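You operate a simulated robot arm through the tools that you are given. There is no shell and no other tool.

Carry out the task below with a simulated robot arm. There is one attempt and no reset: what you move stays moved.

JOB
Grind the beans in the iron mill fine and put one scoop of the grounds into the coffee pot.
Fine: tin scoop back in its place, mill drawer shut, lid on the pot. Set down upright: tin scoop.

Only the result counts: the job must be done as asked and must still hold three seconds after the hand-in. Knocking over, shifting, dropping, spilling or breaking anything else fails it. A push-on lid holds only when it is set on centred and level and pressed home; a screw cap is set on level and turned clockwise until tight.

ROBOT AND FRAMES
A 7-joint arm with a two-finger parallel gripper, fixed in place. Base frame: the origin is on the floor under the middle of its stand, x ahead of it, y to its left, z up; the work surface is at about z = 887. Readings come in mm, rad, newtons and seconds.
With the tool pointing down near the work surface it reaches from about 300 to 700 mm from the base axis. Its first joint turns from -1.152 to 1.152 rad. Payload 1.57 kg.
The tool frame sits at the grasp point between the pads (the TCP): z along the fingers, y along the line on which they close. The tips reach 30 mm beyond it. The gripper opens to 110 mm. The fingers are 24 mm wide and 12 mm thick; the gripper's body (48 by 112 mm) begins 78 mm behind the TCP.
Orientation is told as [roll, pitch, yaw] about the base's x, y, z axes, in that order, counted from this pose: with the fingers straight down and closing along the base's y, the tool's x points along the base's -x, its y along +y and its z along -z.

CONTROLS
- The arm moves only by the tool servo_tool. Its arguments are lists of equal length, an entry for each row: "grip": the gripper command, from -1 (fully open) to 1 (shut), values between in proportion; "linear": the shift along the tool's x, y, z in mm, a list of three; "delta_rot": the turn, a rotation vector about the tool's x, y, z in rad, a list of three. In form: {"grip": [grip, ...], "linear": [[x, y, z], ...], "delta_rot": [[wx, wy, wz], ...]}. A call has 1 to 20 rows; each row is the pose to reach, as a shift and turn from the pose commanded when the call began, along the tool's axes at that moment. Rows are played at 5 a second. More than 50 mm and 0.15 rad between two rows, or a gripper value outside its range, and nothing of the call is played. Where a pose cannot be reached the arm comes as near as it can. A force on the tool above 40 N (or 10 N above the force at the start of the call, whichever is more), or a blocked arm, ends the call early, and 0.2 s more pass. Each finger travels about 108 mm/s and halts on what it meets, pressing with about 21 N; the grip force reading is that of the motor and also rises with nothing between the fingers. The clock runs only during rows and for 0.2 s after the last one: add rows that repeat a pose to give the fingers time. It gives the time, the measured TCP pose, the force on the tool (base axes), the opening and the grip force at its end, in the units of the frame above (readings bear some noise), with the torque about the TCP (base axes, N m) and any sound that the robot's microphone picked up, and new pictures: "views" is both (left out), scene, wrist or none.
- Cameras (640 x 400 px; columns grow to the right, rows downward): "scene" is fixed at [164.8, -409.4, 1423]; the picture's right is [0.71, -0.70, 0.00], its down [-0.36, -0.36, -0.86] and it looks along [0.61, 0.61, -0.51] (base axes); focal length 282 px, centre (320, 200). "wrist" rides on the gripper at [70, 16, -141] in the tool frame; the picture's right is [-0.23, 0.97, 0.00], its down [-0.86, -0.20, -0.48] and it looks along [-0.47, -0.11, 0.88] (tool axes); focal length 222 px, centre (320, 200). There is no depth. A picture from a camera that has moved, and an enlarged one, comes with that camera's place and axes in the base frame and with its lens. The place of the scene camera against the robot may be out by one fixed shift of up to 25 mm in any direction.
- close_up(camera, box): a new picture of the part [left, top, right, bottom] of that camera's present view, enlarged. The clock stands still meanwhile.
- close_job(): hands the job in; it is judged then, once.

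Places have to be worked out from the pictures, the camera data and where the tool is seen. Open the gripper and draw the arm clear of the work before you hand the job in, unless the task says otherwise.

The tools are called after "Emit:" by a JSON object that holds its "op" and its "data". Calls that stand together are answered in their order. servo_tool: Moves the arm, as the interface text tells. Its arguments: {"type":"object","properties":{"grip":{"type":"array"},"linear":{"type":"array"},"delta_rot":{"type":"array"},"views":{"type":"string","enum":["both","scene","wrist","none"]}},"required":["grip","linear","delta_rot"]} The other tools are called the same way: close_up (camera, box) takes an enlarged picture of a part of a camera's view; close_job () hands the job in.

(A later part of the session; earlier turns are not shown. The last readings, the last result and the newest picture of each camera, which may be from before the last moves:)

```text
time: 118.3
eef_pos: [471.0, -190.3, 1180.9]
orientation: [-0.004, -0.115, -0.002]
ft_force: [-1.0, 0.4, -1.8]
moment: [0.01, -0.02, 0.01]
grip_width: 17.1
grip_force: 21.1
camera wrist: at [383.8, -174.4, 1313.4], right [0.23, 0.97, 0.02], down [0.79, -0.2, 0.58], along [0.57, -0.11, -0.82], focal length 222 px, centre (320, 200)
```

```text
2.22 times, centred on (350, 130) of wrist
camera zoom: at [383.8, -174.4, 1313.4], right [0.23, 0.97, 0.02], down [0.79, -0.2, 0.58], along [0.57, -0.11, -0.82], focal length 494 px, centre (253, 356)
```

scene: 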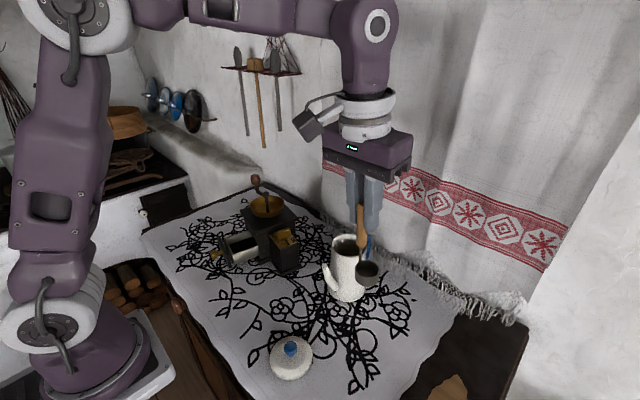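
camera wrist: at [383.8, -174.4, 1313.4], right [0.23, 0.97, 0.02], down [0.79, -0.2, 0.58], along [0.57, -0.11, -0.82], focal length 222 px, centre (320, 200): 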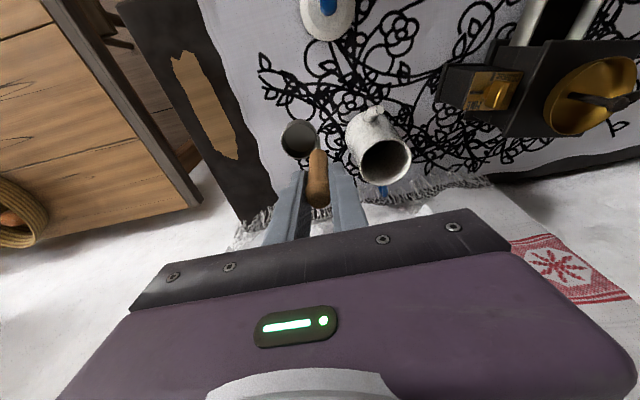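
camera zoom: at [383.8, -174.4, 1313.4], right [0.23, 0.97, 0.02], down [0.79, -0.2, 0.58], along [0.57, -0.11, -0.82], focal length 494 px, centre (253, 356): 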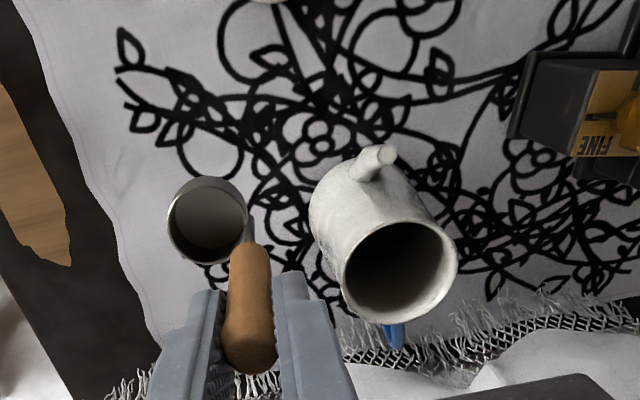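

No spill is visible, and the scoop is empty and level. I'll carry it back above its original spot, with the handle at about (345.6,27).

Emit:
{"op": "servo_tool", "data": {"grip": [1, 1, 1, 1, 1, 1, 1, 1, 1], "linear": [[20.8, 36.2, -2.4], [41.5, 72.4, -4.8], [62.3, 108.7, -7.2], [83.1, 144.9, -9.6], [103.8, 181.1, -12], [124.6, 217.3, -14.4], [127.5, 217.3, 10], [130.3, 217.3, 35.3], [130.3, 217.3, 35.3]], "delta_rot": [[0, 0, 0], [0, 0, 0], [0, 0, 0], [0, -0.008, 0], [0, -0.016, 0], [0, -0.016, 0], [0, -0.016, 0], [0, -0.016, 0], [0, -0.016, 0]], "views": "both"}}

Emit:
{"op": "close_up", "data": {"camera": "wrist", "box": [220, 60, 400, 200]}}

Emit:
{"op": "close_up", "data": {"camera": "scene", "box": [200, 190, 290, 320]}}

```text
time: 120.3
eef_pos: [346.1, 28.5, 1128.2]
orientation: [-0.003, -0.134, -0.003]
ft_force: [0.5, 0.7, -0.5]
moment: [0.0, 0.01, -0.02]
grip_width: 16.9
grip_force: 20.5
camera wrist: at [256.6, 43.6, 1260.4], right [0.23, 0.97, 0.03], down [0.78, -0.2, 0.59], along [0.58, -0.11, -0.81], focal length 222 px, centre (320, 200)
```

scene: 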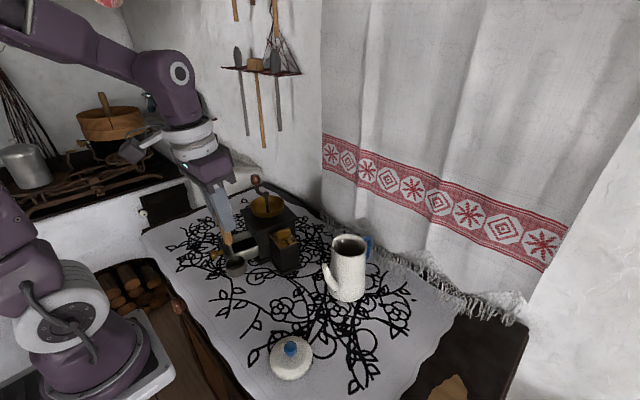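
wrist: 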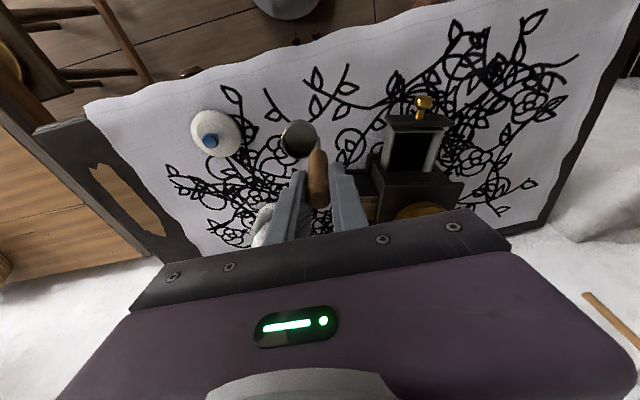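

```text
2.86 times, centred on (310, 130) of wrist
camera zoom: at [256.6, 43.6, 1260.4], right [0.23, 0.97, 0.03], down [0.78, -0.2, 0.59], along [0.58, -0.11, -0.81], focal length 635 px, centre (349, 400)
```

zoom: 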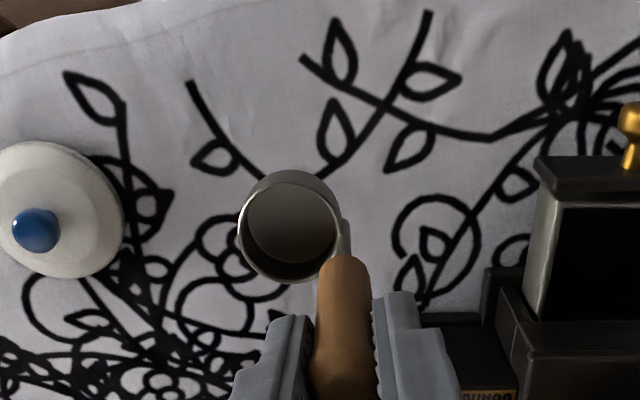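

```text
3.08 times, centred on (245, 255) of scene
camera zoom: at [164.8, -409.4, 1423.0], right [0.71, -0.7, 0.0], down [-0.36, -0.36, -0.86], along [0.61, 0.61, -0.51], focal length 868 px, centre (551, 31)
```

zoom: 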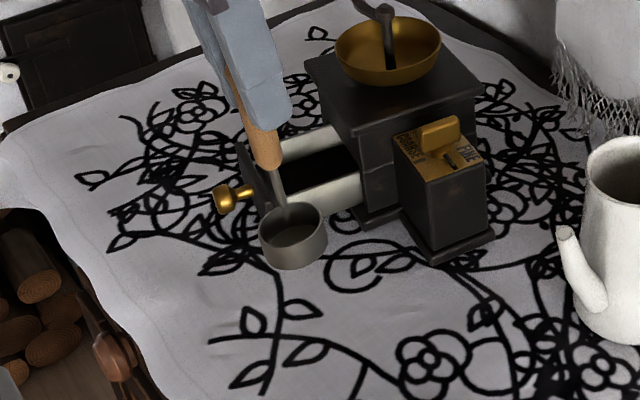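

I'd like to confirm the cup is level before setting it down, so I'll zoom in closely on it.

Emit:
{"op": "close_up", "data": {"camera": "scene", "box": [205, 205, 260, 285]}}

Emit:
{"op": "close_up", "data": {"camera": "scene", "box": [220, 245, 255, 285]}}

```text
5.00 times, centred on (232, 245) of scene
camera zoom: at [164.8, -409.4, 1423.0], right [0.71, -0.7, 0.0], down [-0.36, -0.36, -0.86], along [0.61, 0.61, -0.51], focal length 1410 px, centre (758, -25)
```

zoom: 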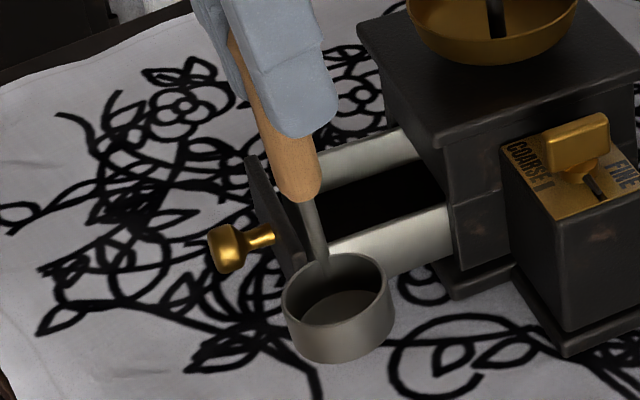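

```text
10.00 times, centred on (238, 265) of scene
camera zoom: at [164.8, -409.4, 1423.0], right [0.71, -0.7, 0.0], down [-0.36, -0.36, -0.86], along [0.61, 0.61, -0.51], focal length 2820 px, centre (1145, -450)
```

zoom: 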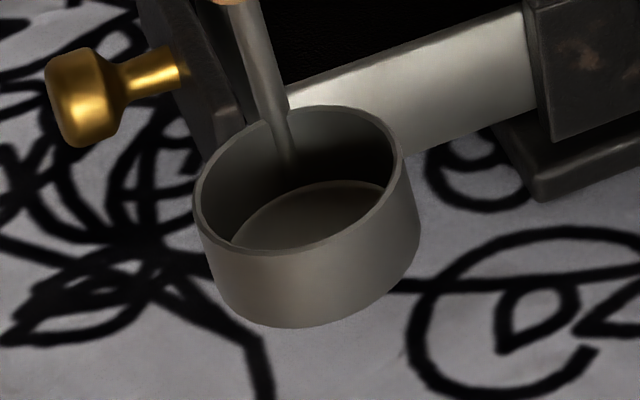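

I'll check the handle's angle in the grip more precisely with a close wrist view.

Emit:
{"op": "close_up", "data": {"camera": "wrist", "box": [260, 100, 400, 220]}}

```text
3.33 times, centred on (330, 160) of wrist
camera zoom: at [256.6, 43.6, 1260.4], right [0.23, 0.97, 0.03], down [0.78, -0.2, 0.59], along [0.58, -0.11, -0.81], focal length 740 px, centre (287, 333)
```

zoom: 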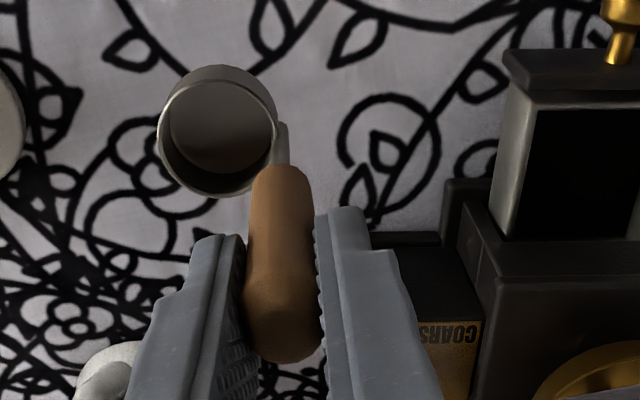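

The scoop is over-pitched by about 3-4°, so I'll reduce the tool pitch to about -0.075. Then I'll descend to about 10 mm above the cloth at its original place.

Emit:
{"op": "servo_tool", "data": {"grip": [1, 1, 1, 1, 1, 1, 1], "linear": [[-2.7, -0.8, 0.4], [-5.35, -1.5, 0.7], [-0.7, -1.5, 35.4], [4.0, -1.5, 70.1], [6.7, -1.5, 90], [8.0, -1.5, 99.8], [8.0, -1.5, 99.8]], "delta_rot": [[0, 0.03, 0], [0, 0.06, 0], [0, 0.06, 0], [0, 0.06, 0], [0, 0.06, 0], [0, 0.06, 0], [0, 0.06, 0]], "views": "both"}}

Emit:
{"op": "close_up", "data": {"camera": "scene", "box": [220, 250, 270, 325]}}

Emit:
{"op": "close_up", "data": {"camera": "wrist", "box": [260, 100, 400, 220]}}

```text
time: 121.9
eef_pos: [348.8, 26.3, 1029.1]
orientation: [-0.002, -0.073, -0.003]
ft_force: [-0.4, 0.1, -1.8]
moment: [0.02, -0.04, 0.0]
grip_width: 17.0
grip_force: 21.0
camera wrist: at [268.3, 41.8, 1165.8], right [0.23, 0.97, 0.01], down [0.82, -0.2, 0.54], along [0.53, -0.11, -0.84], focal length 222 px, centre (320, 200)
```

scene: 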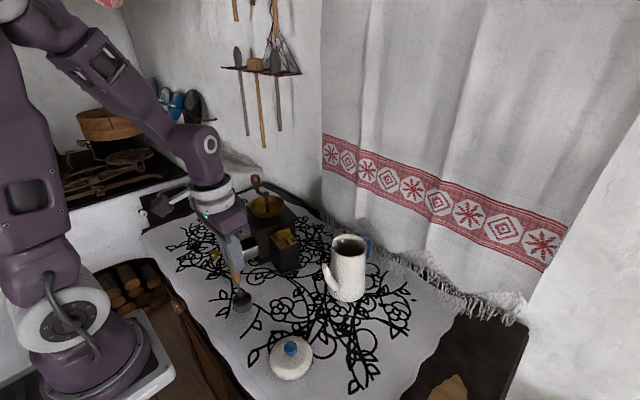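
wrist: 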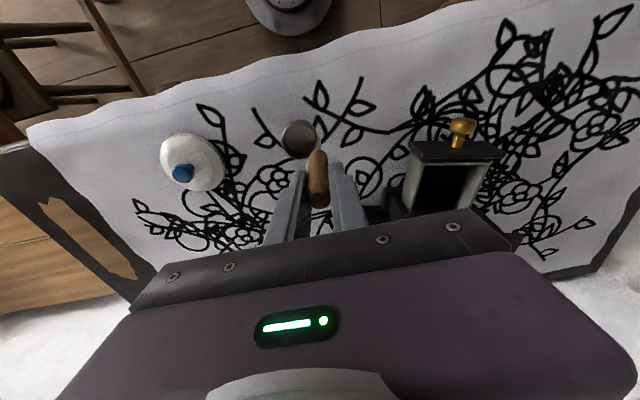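

```text
5.33 times, centred on (245, 288) of scene
camera zoom: at [164.8, -409.4, 1423.0], right [0.71, -0.7, 0.0], down [-0.36, -0.36, -0.86], along [0.61, 0.61, -0.51], focal length 1504 px, centre (720, -267)
```

zoom: 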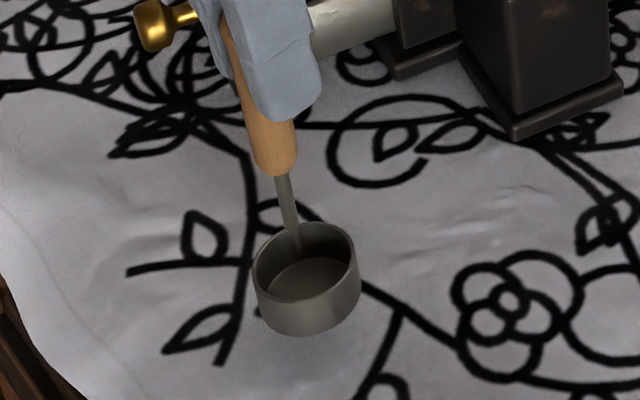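

```text
3.33 times, centred on (330, 160) of wrist
camera zoom: at [268.3, 41.8, 1165.8], right [0.23, 0.97, 0.01], down [0.82, -0.2, 0.54], along [0.53, -0.11, -0.84], focal length 740 px, centre (287, 333)
```

zoom: 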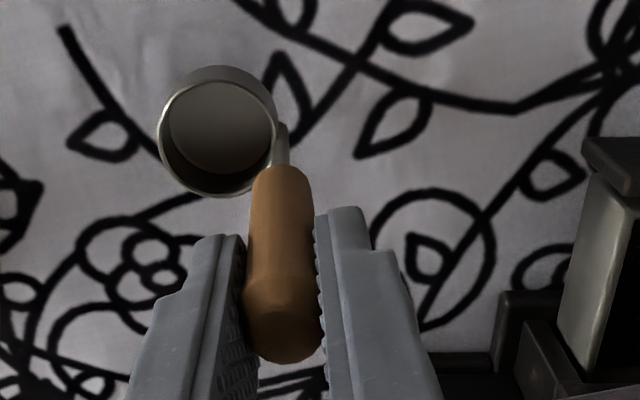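

The cup now looks level, and it needs a small (+2.5,+2) mm correction. I'll apply that and lower to just above the cloth.

Emit:
{"op": "servo_tool", "data": {"grip": [1, 1, 1, 1, 1], "linear": [[-2.5, 2, 0.2], [-1.9, 2, 8], [-1.5, 2, 14.2], [-1.3, 2, 17.1], [-1.3, 2, 17.1]], "delta_rot": [[0, 0, 0], [0, 0, 0], [0, 0, 0], [0, 0, 0], [0, 0, 0]], "views": "scene"}}

Emit:
{"op": "close_up", "data": {"camera": "scene", "box": [220, 250, 270, 325]}}

```text
time: 123.1
eef_pos: [353.3, 28.2, 1012.7]
orientation: [-0.001, -0.072, -0.003]
ft_force: [0.1, 0.2, -1.8]
moment: [-0.01, 0.0, -0.02]
grip_width: 16.6
grip_force: 20.6
```

scene: 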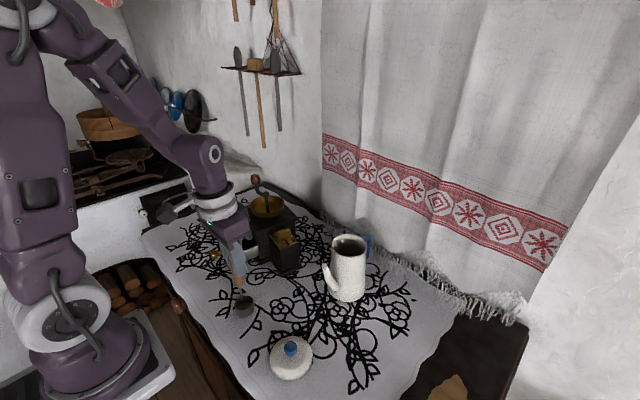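

```text
5.33 times, centred on (245, 288) of scene
camera zoom: at [164.8, -409.4, 1423.0], right [0.71, -0.7, 0.0], down [-0.36, -0.36, -0.86], along [0.61, 0.61, -0.51], focal length 1504 px, centre (720, -267)
```

zoom: 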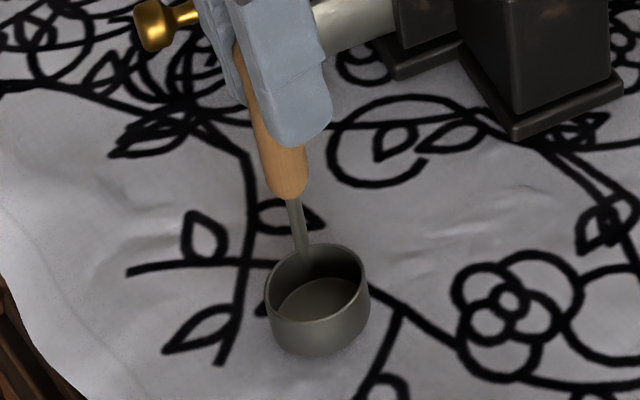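

The cup is within about 1 mm of its original spot. I'll check how its base sits relative to the cloth at higher zoom.

Emit:
{"op": "close_up", "data": {"camera": "scene", "box": [228, 280, 258, 322]}}

```text
9.52 times, centred on (243, 301) of scene
camera zoom: at [164.8, -409.4, 1423.0], right [0.71, -0.7, 0.0], down [-0.36, -0.36, -0.86], along [0.61, 0.61, -0.51], focal length 2686 px, centre (1053, -762)
```

zoom: 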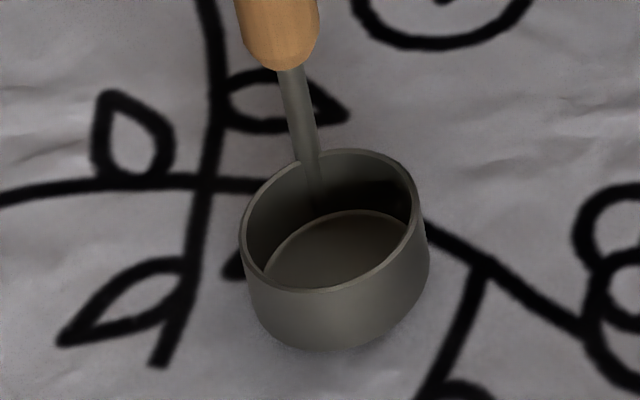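

Before releasing I want to know the tilt. I'll lower in small steps until light contact and read the contact torque, which shows which edge touches first.

Emit:
{"op": "servo_tool", "data": {"grip": [1, 1, 1], "linear": [[0.7, 0.3, 1.0], [0.8, 0.3, 1.8], [0.8, 0.3, 1.8]], "delta_rot": [[0, 0, 0], [0, 0, 0], [0, 0, 0]], "views": "none"}}

```text
time: 123.9
eef_pos: [353.2, 27.6, 1010.7]
orientation: [-0.001, -0.075, -0.002]
ft_force: [-0.4, 1.2, 16.0]
moment: [-0.03, 0.39, -0.02]
grip_width: 16.5
grip_force: 21.0
```

The contact is on the (-x,+y) side of the base, so the cup leans that way. I'll lift 3 mm, correct pitch (+0.07) and roll (+0.04) while keeping the cup in place, and test again.

Emit:
{"op": "servo_tool", "data": {"grip": [1, 1, 1, 1], "linear": [[-0.2, 0, -3], [-4.5, -2.5, -2.7], [-8.8, -4.9, -2.4], [-8.8, -4.9, -2.4]], "delta_rot": [[0, 0, 0], [-0.02, 0.035, 0], [-0.04, 0.07, 0.003], [-0.04, 0.07, 0.003]], "views": "none"}}

Emit:
{"op": "close_up", "data": {"camera": "scene", "box": [228, 280, 258, 322]}}

```text
time: 124.9
eef_pos: [360.7, 22.5, 1014.2]
orientation: [0.04, -0.003, -0.002]
ft_force: [0.4, -0.8, -1.0]
moment: [-0.05, -0.03, 0.0]
grip_width: 16.5
grip_force: 20.4
```

```text
9.52 times, centred on (243, 301) of scene
camera zoom: at [164.8, -409.4, 1423.0], right [0.71, -0.7, 0.0], down [-0.36, -0.36, -0.86], along [0.61, 0.61, -0.51], focal length 2686 px, centre (1053, -762)
```

zoom: 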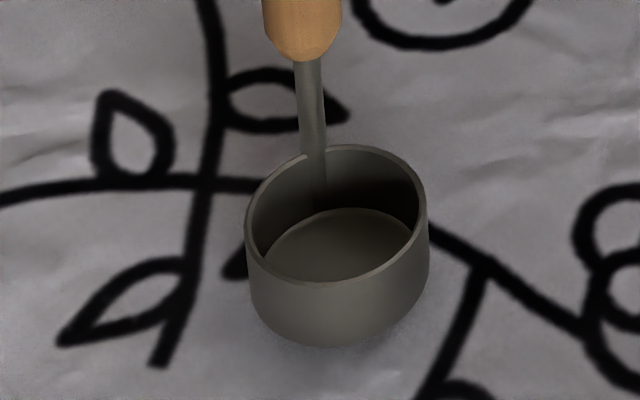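

It looks level now. I'll shift back about 2 mm, lower to light contact and read the torque again.

Emit:
{"op": "servo_tool", "data": {"grip": [1, 1, 1, 1], "linear": [[1.5, 1.4, 0], [1.5, 1.4, 2], [1.5, 1.4, 3.3], [1.5, 1.4, 3.3]], "delta_rot": [[0, 0, 0], [0, 0, 0], [0, 0, 0], [0, 0, 0]], "views": "none"}}

```text
time: 125.9
eef_pos: [361.0, 25.6, 1011.1]
orientation: [0.037, -0.007, -0.005]
ft_force: [2.1, 1.2, 18.9]
moment: [-0.31, -0.26, 0.01]
grip_width: 16.6
grip_force: 21.1
```

Now it bears on the opposite (+x,-y) edge, so level is in between. I'll lift, go back about 60% of that correction, and retest.

Emit:
{"op": "servo_tool", "data": {"grip": [1, 1, 1, 1, 1, 1], "linear": [[0, 0, -3], [5.3, 2.8, -2.9], [5.3, 2.8, -2.9], [5.3, 2.8, -1], [5.3, 2.8, 0.2], [5.3, 2.8, 0.2]], "delta_rot": [[0, 0, 0], [0.022, -0.043, -0.001], [0.022, -0.043, -0.001], [0.022, -0.043, -0.001], [0.022, -0.043, -0.001], [0.022, -0.043, -0.001]], "views": "none"}}

Emit:
{"op": "close_up", "data": {"camera": "scene", "box": [228, 280, 258, 322]}}

```text
time: 127.3
eef_pos: [355.5, 27.1, 1011.2]
orientation: [0.017, -0.047, -0.004]
ft_force: [-0.7, 0.4, -0.1]
moment: [0.0, 0.0, -0.01]
grip_width: 16.7
grip_force: 20.5
```

```text
9.52 times, centred on (243, 301) of scene
camera zoom: at [164.8, -409.4, 1423.0], right [0.71, -0.7, 0.0], down [-0.36, -0.36, -0.86], along [0.61, 0.61, -0.51], focal length 2686 px, centre (1053, -762)
```

zoom: 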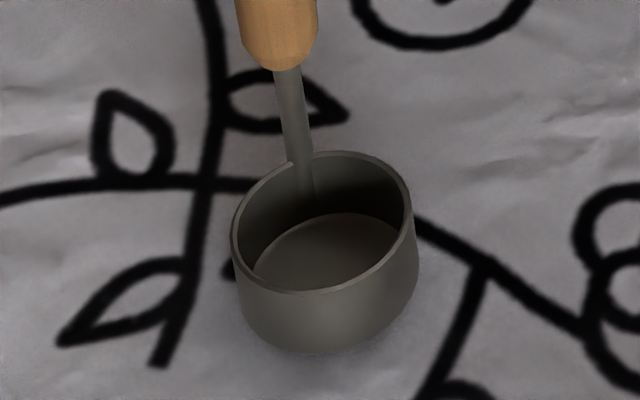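

Just above contact now. I'll lower another millimetre and read the torque.

Emit:
{"op": "servo_tool", "data": {"grip": [1, 1, 1], "linear": [[-0.8, -0.7, 0.5], [-0.8, -0.7, 1.0], [-0.8, -0.7, 1.0]], "delta_rot": [[0, 0, 0], [0, 0, 0], [0, 0, 0]], "views": "none"}}

```text
time: 128.1
eef_pos: [356.2, 25.6, 1009.5]
orientation: [0.018, -0.05, -0.005]
ft_force: [-1.3, 3.0, 19.4]
moment: [-0.12, 0.05, -0.03]
grip_width: 16.8
grip_force: 21.2
```

The reading shows it's level to within about 1°. I'll unload slightly, then open the gripper gradually.

Emit:
{"op": "servo_tool", "data": {"grip": [1, 0.66, 0.6, 0.5, 0.3, 0.1, 0.1], "linear": [[0, 0, -0.9], [0, 0, -0.9], [0, 0, -0.9], [0, 0, -0.9], [0, 0, -0.9], [0, 0, -0.9], [0, 0, -0.9]], "delta_rot": [[0, 0, 0], [0, 0, 0], [0, 0, 0], [0, 0, 0], [0, 0, 0], [0, 0, 0], [0, 0, 0]], "views": "both"}}

Emit:
{"op": "close_up", "data": {"camera": "scene", "box": [220, 250, 270, 325]}}

Emit:
{"op": "close_up", "data": {"camera": "wrist", "box": [260, 100, 400, 220]}}

```text
time: 129.7
eef_pos: [356.5, 26.1, 1010.6]
orientation: [0.017, -0.048, -0.004]
ft_force: [0.1, -0.2, -0.4]
moment: [-0.02, -0.03, -0.02]
grip_width: 49.2
grip_force: 0.1
camera wrist: at [278.4, 39.3, 1149.3], right [0.23, 0.97, 0.03], down [0.83, -0.21, 0.51], along [0.51, -0.1, -0.86], focal length 222 px, centre (320, 200)
```

scene: 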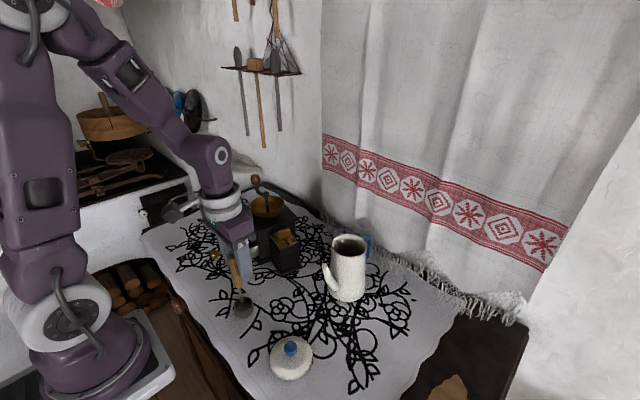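
wrist: 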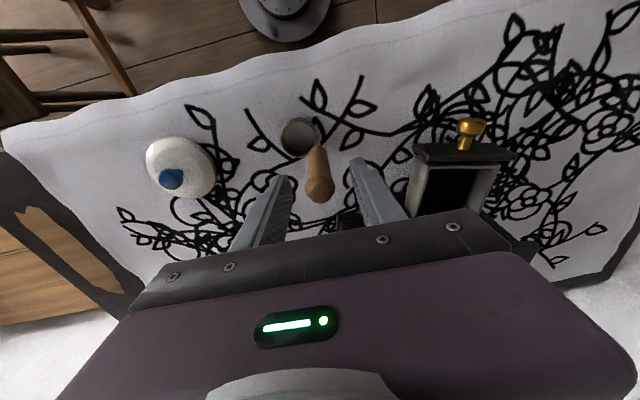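

```text
5.33 times, centred on (245, 288) of scene
camera zoom: at [164.8, -409.4, 1423.0], right [0.71, -0.7, 0.0], down [-0.36, -0.36, -0.86], along [0.61, 0.61, -0.51], focal length 1504 px, centre (720, -267)
```

zoom: 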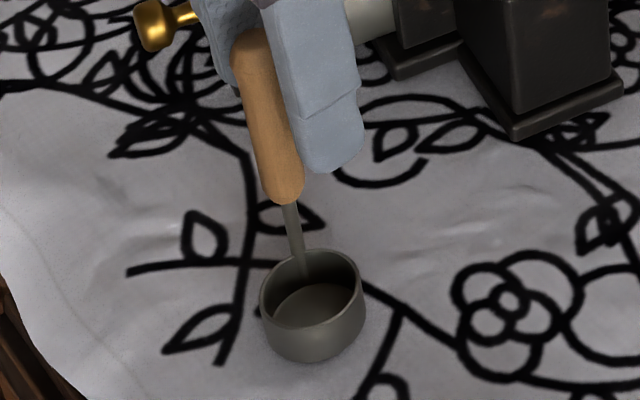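

```text
3.33 times, centred on (330, 160) of wrist
camera zoom: at [278.4, 39.3, 1149.3], right [0.23, 0.97, 0.03], down [0.83, -0.21, 0.51], along [0.51, -0.1, -0.86], focal length 740 px, centre (287, 333)
```

zoom: 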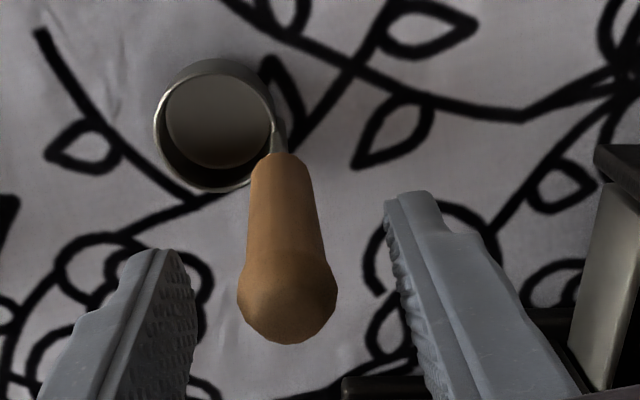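

The scoop stands upright in its original place. I'll withdraw straight up.

Emit:
{"op": "servo_tool", "data": {"grip": [0.1, 0.1, 0.1, 0.1, 0.1], "linear": [[-1, 0.4, -20], [-2.4, 0.8, -50], [-3.9, 1.3, -80], [-5.3, 1.9, -110], [-5.3, 1.9, -110]], "delta_rot": [[0, 0, 0], [0, 0, 0], [0, 0, 0], [0.017, 0.048, 0], [0.017, 0.048, 0]], "views": "both"}}

Emit:
{"op": "close_up", "data": {"camera": "scene", "box": [220, 250, 270, 325]}}

Emit:
{"op": "close_up", "data": {"camera": "wrist", "box": [280, 60, 520, 220]}}

```text
time: 130.9
eef_pos: [356.6, 26.2, 1121.4]
orientation: [-0.002, 0.002, -0.003]
ft_force: [0.6, -0.3, 0.9]
moment: [0.0, 0.02, 0.0]
grip_width: 49.5
grip_force: 0.0
camera wrist: at [286.0, 42.4, 1263.3], right [0.23, 0.97, 0.0], down [0.85, -0.2, 0.48], along [0.46, -0.11, -0.88], focal length 222 px, centre (320, 200)
```

scene: 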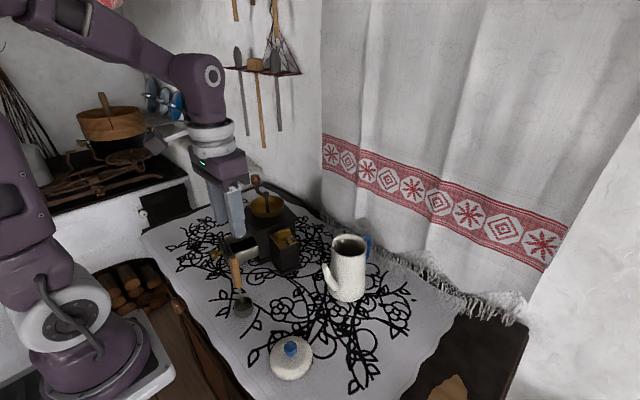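
wrist: 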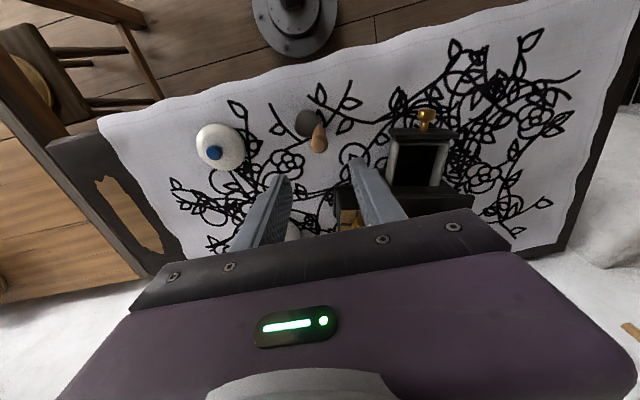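

```text
5.33 times, centred on (245, 288) of scene
camera zoom: at [164.8, -409.4, 1423.0], right [0.71, -0.7, 0.0], down [-0.36, -0.36, -0.86], along [0.61, 0.61, -0.51], focal length 1504 px, centre (720, -267)
```

zoom: 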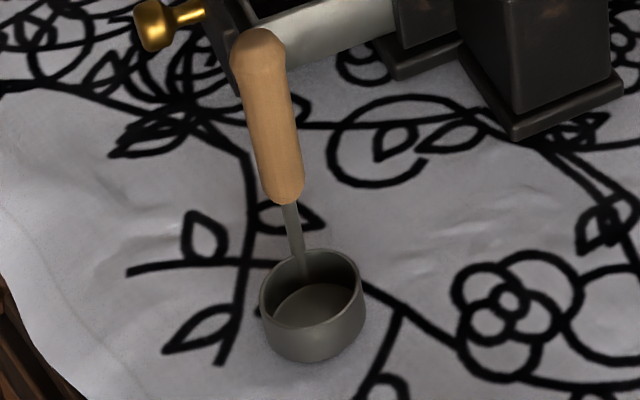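

```text
2.50 times, centred on (400, 140) of wrist
camera zoom: at [286.0, 42.4, 1263.3], right [0.23, 0.97, 0.0], down [0.85, -0.2, 0.48], along [0.46, -0.11, -0.88], focal length 555 px, centre (120, 350)
```

zoom: 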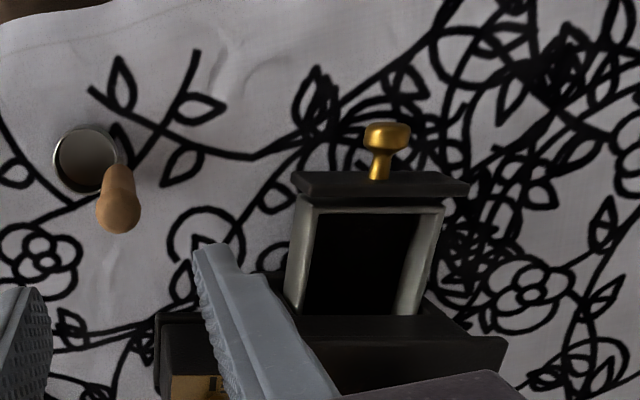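

The scoop is standing in place. Next I'll close the drawer: move in front of its knob with the fingers closed and yaw aligned to the drawer.

Emit:
{"op": "servo_tool", "data": {"grip": [0.5, 0.8, 1, 1, 1, 1, 1, 1, 1], "linear": [[4, 40, 0], [8, 80, 0], [12, 120, 0], [16.4, 161, 0], [16.4, 161, 40], [16.4, 161, 85], [16.4, 161, 130], [16.4, 161, 170], [16.4, 161, 170]], "delta_rot": [[0, 0, 0.06], [0, 0, 0.12], [0, 0, 0.18], [0, 0, 0.232], [0, 0, 0.232], [0, 0, 0.232], [0, 0, 0.232], [0, 0, 0.232], [0, 0, 0.232]], "views": "both"}}

Emit:
{"op": "close_up", "data": {"camera": "wrist", "box": [240, 100, 420, 230]}}

Emit:
{"op": "close_up", "data": {"camera": "scene", "box": [205, 200, 305, 290]}}

```text
time: 132.9
eef_pos: [340.0, 188.8, 949.8]
orientation: [-0.001, -0.001, -0.235]
ft_force: [0.1, 0.5, 0.0]
moment: [-0.03, 0.02, -0.02]
grip_width: 0.0
grip_force: 21.0
camera wrist: at [275.1, 220.2, 1093.5], right [0.45, 0.89, 0.0], down [0.79, -0.39, 0.48], along [0.43, -0.22, -0.88], focal length 222 px, centre (320, 200)
```

scene: 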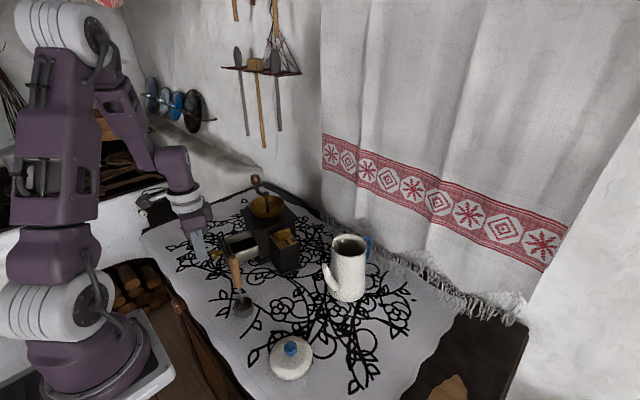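
wrist: 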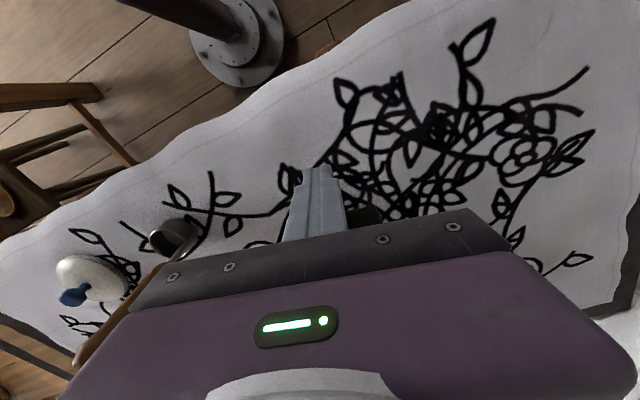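

```text
3.08 times, centred on (330, 165) of wrist
camera zoom: at [275.1, 220.2, 1093.5], right [0.45, 0.89, 0.0], down [0.79, -0.39, 0.48], along [0.43, -0.22, -0.88], focal length 684 px, centre (289, 308)
```

zoom: 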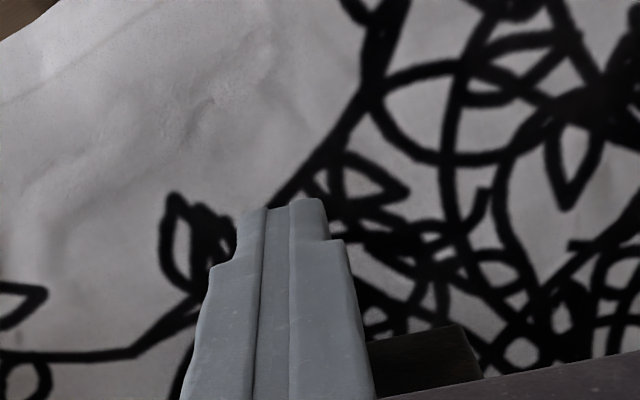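

```text
4.44 times, centred on (255, 245) of scene
camera zoom: at [164.8, -409.4, 1423.0], right [0.71, -0.7, 0.0], down [-0.36, -0.36, -0.86], along [0.61, 0.61, -0.51], focal length 1253 px, centre (609, 0)
```

zoom: 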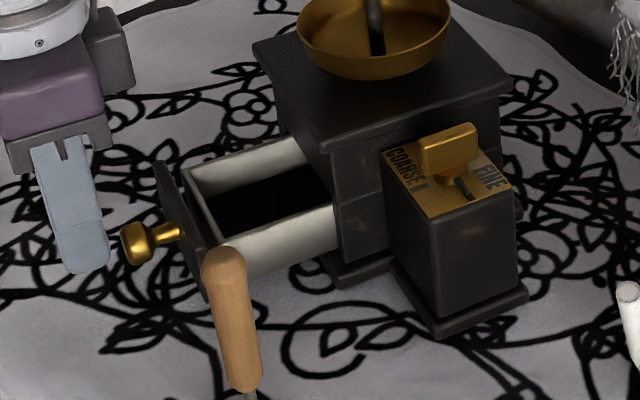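

The fingers are just in front of the drawer knob. I'll lower a little and push the drawer in slowly, stopping short of fully closed to check.

Emit:
{"op": "servo_tool", "data": {"grip": [1, 1, 1, 1, 1, 1, 1, 1, 1, 1], "linear": [[0, -2, 12], [-7, -2, 12], [-14, -2, 12], [-21, -2, 12], [-28, -2, 12], [-35, -2, 12], [-42, -2, 12], [-49, -2, 12], [-56, -2, 12], [-60, -2, 12]], "delta_rot": [[0, 0, 0], [0, 0, 0], [0, 0, 0], [0, 0, 0], [0, 0, 0], [0, 0, 0], [0, 0, 0], [0, 0, 0], [0, 0, 0], [0, 0, 0]], "views": "scene"}}

Emit:
{"op": "close_up", "data": {"camera": "scene", "box": [210, 190, 310, 280]}}

```text
time: 135.1
eef_pos: [399.0, 170.8, 938.5]
orientation: [-0.002, 0.001, -0.236]
ft_force: [0.7, 0.3, -0.6]
moment: [0.0, -0.01, -0.01]
grip_width: 0.0
grip_force: 20.6
```

scene: 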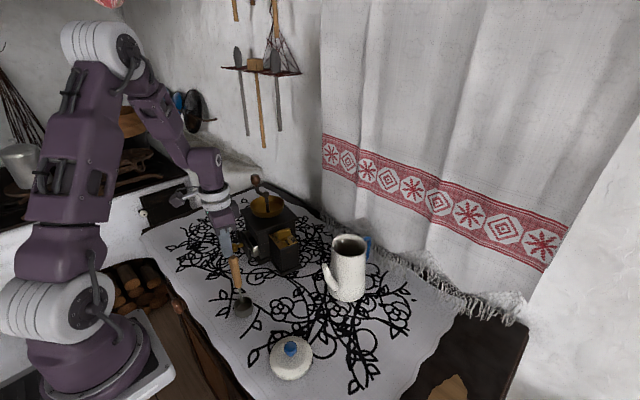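

```text
4.44 times, centred on (260, 235) of scene
camera zoom: at [164.8, -409.4, 1423.0], right [0.71, -0.7, 0.0], down [-0.36, -0.36, -0.86], along [0.61, 0.61, -0.51], focal length 1253 px, centre (587, 44)
```

zoom: 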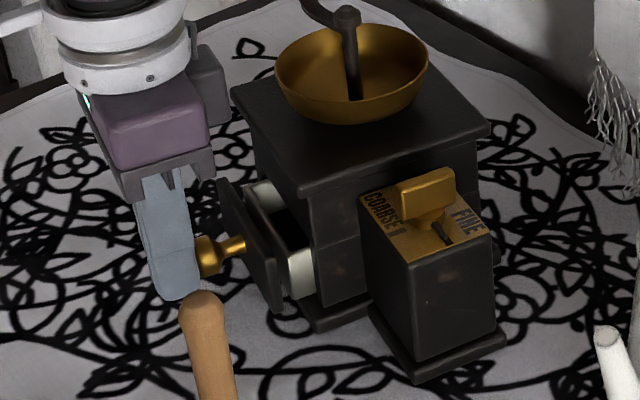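

The mill hasn't moved, and about 16 mm remains. I'll continue slowly.

Emit:
{"op": "servo_tool", "data": {"grip": [1, 1, 1, 1, 1], "linear": [[-3, 0, 0], [-6, 0, 0], [-9, 0, 0], [-12, 0, 0], [-12, 0, 0]], "delta_rot": [[0, 0, 0], [0, 0, 0], [0, 0, 0], [0, 0, 0], [0, 0, 0]], "views": "none"}}

Emit:
{"op": "close_up", "data": {"camera": "scene", "box": [210, 190, 310, 280]}}

```text
time: 136.3
eef_pos: [409.5, 167.7, 939.0]
orientation: [-0.002, 0.001, -0.235]
ft_force: [-0.7, 0.1, -0.1]
moment: [0.02, 0.04, 0.03]
grip_width: 0.2
grip_force: 21.1
```

```text
4.44 times, centred on (260, 235) of scene
camera zoom: at [164.8, -409.4, 1423.0], right [0.71, -0.7, 0.0], down [-0.36, -0.36, -0.86], along [0.61, 0.61, -0.51], focal length 1253 px, centre (587, 44)
```

zoom: 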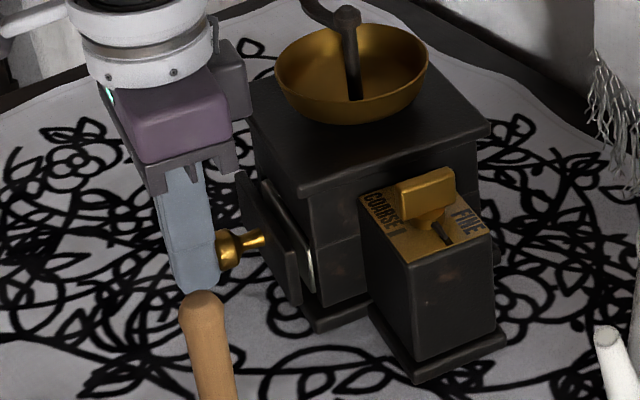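

About 7 mm remains. I'll push in small steps.

Emit:
{"op": "servo_tool", "data": {"grip": [1, 1, 1, 1], "linear": [[-2, 0, 0], [-4, 0, 0], [-5.5, 0, 0], [-5.5, 0, 0]], "delta_rot": [[0, 0, 0], [0, 0, 0], [0, 0, 0], [0, 0, 0]], "views": "none"}}

Emit:
{"op": "close_up", "data": {"camera": "scene", "box": [210, 190, 310, 280]}}

```text
time: 137.3
eef_pos: [416.0, 166.3, 939.0]
orientation: [0.0, -0.002, -0.236]
ft_force: [1.0, 0.6, -0.5]
moment: [-0.02, 0.01, 0.0]
grip_width: 0.0
grip_force: 21.0
```

```text
4.44 times, centred on (260, 235) of scene
camera zoom: at [164.8, -409.4, 1423.0], right [0.71, -0.7, 0.0], down [-0.36, -0.36, -0.86], along [0.61, 0.61, -0.51], focal length 1253 px, centre (587, 44)
```

zoom: 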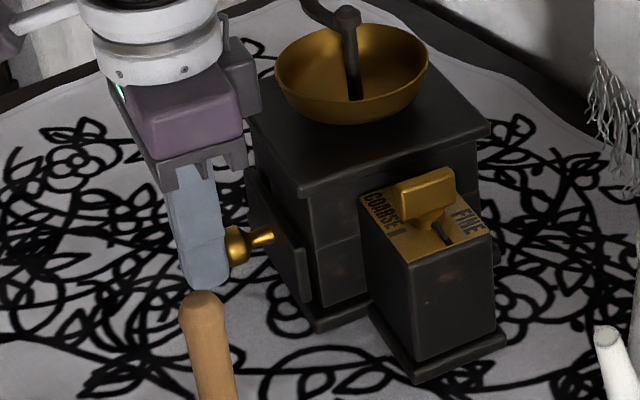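

It's nearly shut. I'll go one millimetre at a time, watching the force.

Emit:
{"op": "servo_tool", "data": {"grip": [1, 1, 1], "linear": [[-0.8, 0, 0], [-1.6, 0, 0], [-1.6, 0, 0]], "delta_rot": [[0, 0, 0], [0, 0, 0], [0, 0, 0]], "views": "none"}}

Emit:
{"op": "close_up", "data": {"camera": "scene", "box": [235, 215, 295, 270]}}

```text
time: 138.1
eef_pos: [416.7, 166.1, 938.8]
orientation: [-0.001, 0.001, -0.237]
ft_force: [0.4, 0.1, 0.4]
moment: [-0.01, 0.0, 0.0]
grip_width: 0.0
grip_force: 21.3
```

```text
7.27 times, centred on (265, 242) of scene
camera zoom: at [164.8, -409.4, 1423.0], right [0.71, -0.7, 0.0], down [-0.36, -0.36, -0.86], along [0.61, 0.61, -0.51], focal length 2051 px, centre (720, -109)
```

zoom: 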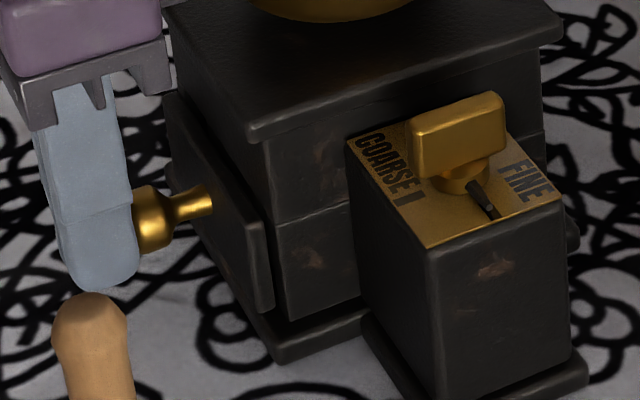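

It looks like the original closed state. I'll push slightly further to confirm it's fully home by feel.

Emit:
{"op": "servo_tool", "data": {"grip": [1, 1, 1, 1], "linear": [[-0.8, 0, 0], [-1.6, 0, 0], [-2.2, 0, 0], [-2.2, 0, 0]], "delta_rot": [[0, 0, 0], [0, 0, 0], [0, 0, 0], [0, 0, 0]], "views": "none"}}

Emit:
{"op": "close_up", "data": {"camera": "scene", "box": [235, 215, 295, 270]}}

```text
time: 139.1
eef_pos: [417.6, 166.1, 938.1]
orientation: [-0.003, 0.002, -0.235]
ft_force: [-11.5, -0.4, 4.0]
moment: [-0.07, 0.1, -0.01]
grip_width: 0.0
grip_force: 20.9
```

```text
7.27 times, centred on (265, 242) of scene
camera zoom: at [164.5, -409.4, 1423.0], right [0.71, -0.7, 0.0], down [-0.36, -0.36, -0.86], along [0.61, 0.61, -0.51], focal length 2051 px, centre (720, -109)
```

zoom: 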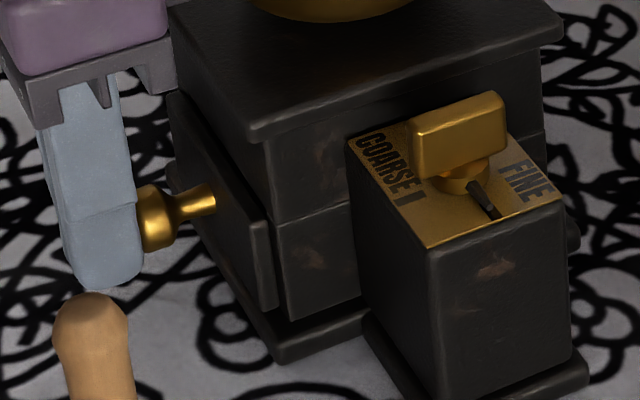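

There's an 11 N stop force and the mill is still, so the drawer is fully shut. I'll back off and rise, then head toward the lid.

Emit:
{"op": "servo_tool", "data": {"grip": [1, 1, 1, 1, 1, 0.5, 0.2], "linear": [[6, 0, 0], [14, 0, 0], [14, 0, -45], [14, 0, -90], [14, 0, -140], [14, 0, -180], [14, 0, -180]], "delta_rot": [[0, 0, 0], [0, 0, 0], [0, 0, 0], [0, 0, 0], [0, 0, 0], [0, 0, 0], [0, 0, 0]], "views": "both"}}

Emit:
{"op": "close_up", "data": {"camera": "scene", "box": [210, 190, 310, 280]}}

Emit:
{"op": "close_up", "data": {"camera": "wrist", "box": [240, 60, 420, 220]}}

```text
time: 140.7
eef_pos: [405.2, 168.3, 1118.0]
orientation: [-0.001, 0.0, -0.236]
ft_force: [-0.5, -0.7, 0.2]
moment: [0.0, 0.03, 0.02]
grip_width: 43.9
grip_force: 0.1
camera wrist: at [339.2, 199.1, 1259.9], right [0.45, 0.89, 0.0], down [0.79, -0.39, 0.48], along [0.43, -0.22, -0.88], focal length 222 px, centre (320, 200)
```

scene: 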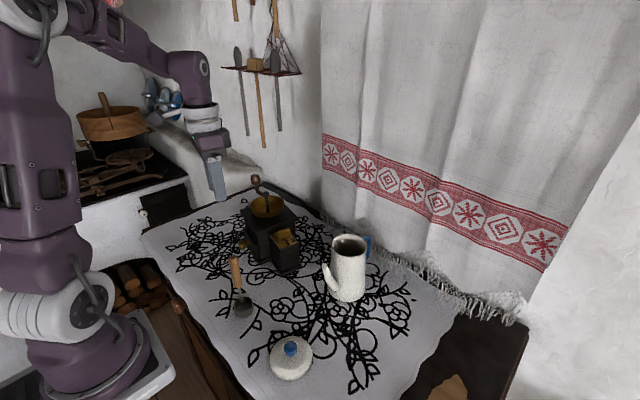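
wrist: 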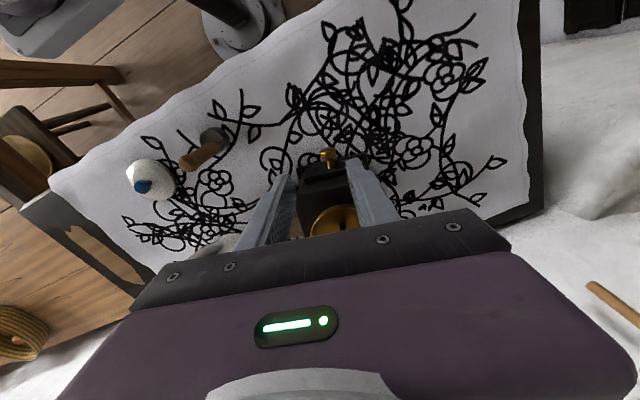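

```text
4.44 times, centred on (260, 235) of scene
camera zoom: at [164.8, -409.4, 1423.0], right [0.71, -0.7, 0.0], down [-0.36, -0.36, -0.86], along [0.61, 0.61, -0.51], focal length 1253 px, centre (587, 44)
```

zoom: 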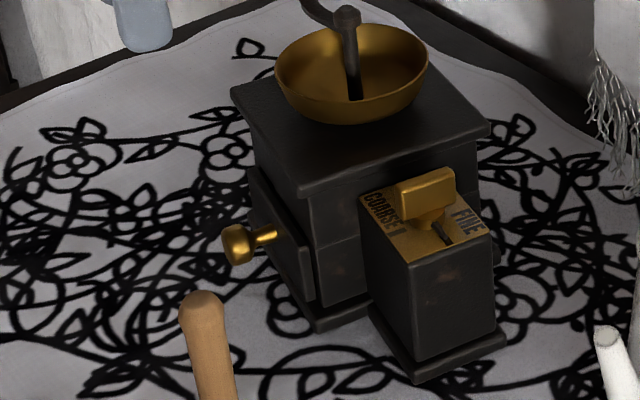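

```text
2.50 times, centred on (330, 140) of wrist
camera zoom: at [339.2, 199.1, 1259.9], right [0.45, 0.89, 0.0], down [0.79, -0.39, 0.48], along [0.43, -0.22, -0.88], focal length 555 px, centre (295, 350)
```

zoom: 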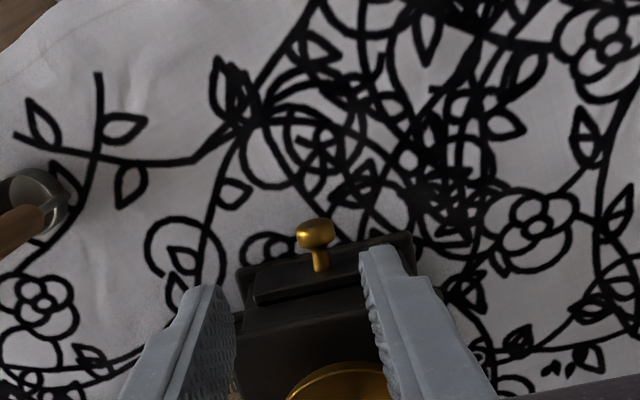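

The drawer is shut and the mill stayed put. Now I'll move above the lid at about (347,-150) with yaw 0.

Emit:
{"op": "servo_tool", "data": {"grip": [0.2, 0.2, 0.2, 0.2, 0.2, 0.2, 0.2, 0.2, 0.2], "linear": [[-2.2, -40.4, 0], [-4.5, -80.8, 0], [-6.7, -121, 0], [-9, -161.5, 0], [-11.2, -202, 0], [-13.4, -242, 0], [-15.7, -283, 0], [-17.9, -323, 0], [-17.9, -323, 0]], "delta_rot": [[0, 0, -0.06], [0, 0, -0.12], [0, 0, -0.18], [0, 0, -0.236], [0, 0, -0.236], [0, 0, -0.236], [0, 0, -0.236], [0, 0, -0.236], [0, 0, -0.236]], "views": "both"}}

Emit:
{"op": "close_up", "data": {"camera": "wrist", "box": [240, 70, 400, 210]}}

Emit:
{"op": "close_up", "data": {"camera": "scene", "box": [240, 300, 340, 400]}}

```text
time: 142.7
eef_pos: [348.3, -147.6, 1117.5]
orientation: [0.002, 0.001, 0.0]
ft_force: [0.3, -0.1, -0.2]
moment: [0.01, 0.05, -0.01]
grip_width: 44.1
grip_force: 0.0
camera wrist: at [277.0, -132.0, 1259.6], right [0.23, 0.97, 0.0], down [0.86, -0.2, 0.48], along [0.47, -0.11, -0.88], focal length 222 px, centre (320, 200)
```

scene: 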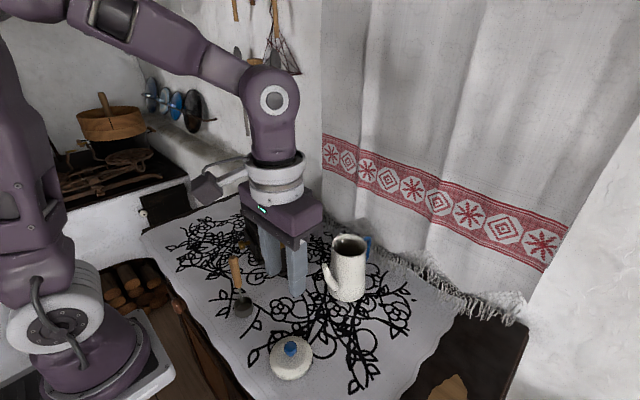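
wrist: 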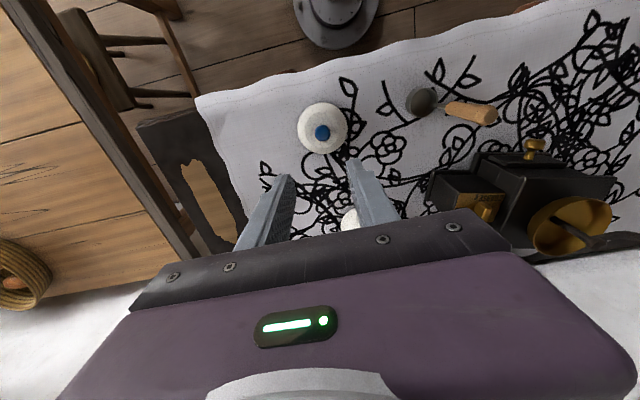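

```text
2.86 times, centred on (320, 140) of wrist
camera zoom: at [277.0, -132.0, 1259.6], right [0.23, 0.97, 0.0], down [0.86, -0.2, 0.48], along [0.47, -0.11, -0.88], focal length 635 px, centre (320, 371)
```

zoom: 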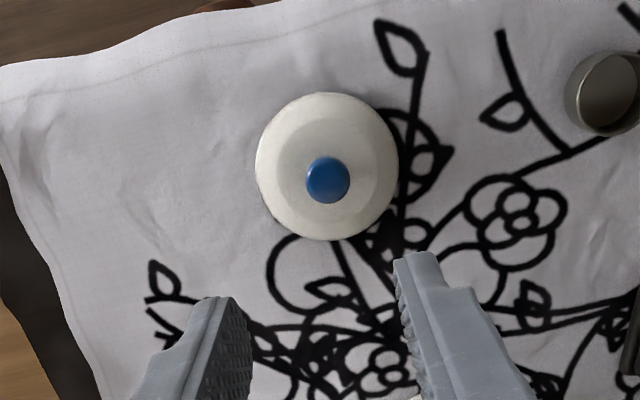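

```text
4.00 times, centred on (290, 350) of scene
camera zoom: at [164.8, -409.4, 1423.0], right [0.71, -0.7, 0.0], down [-0.36, -0.36, -0.86], along [0.61, 0.61, -0.51], focal length 1128 px, centre (440, -400)
```

zoom: 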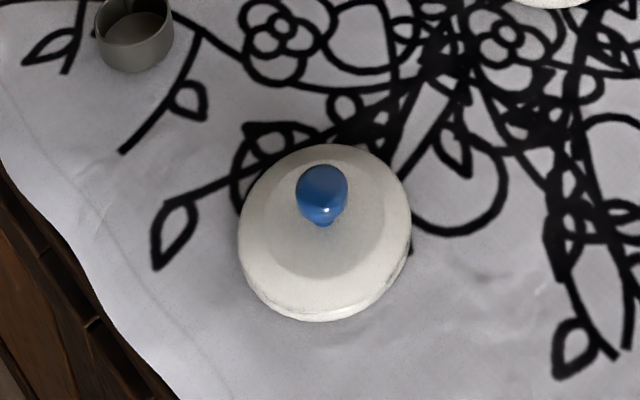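

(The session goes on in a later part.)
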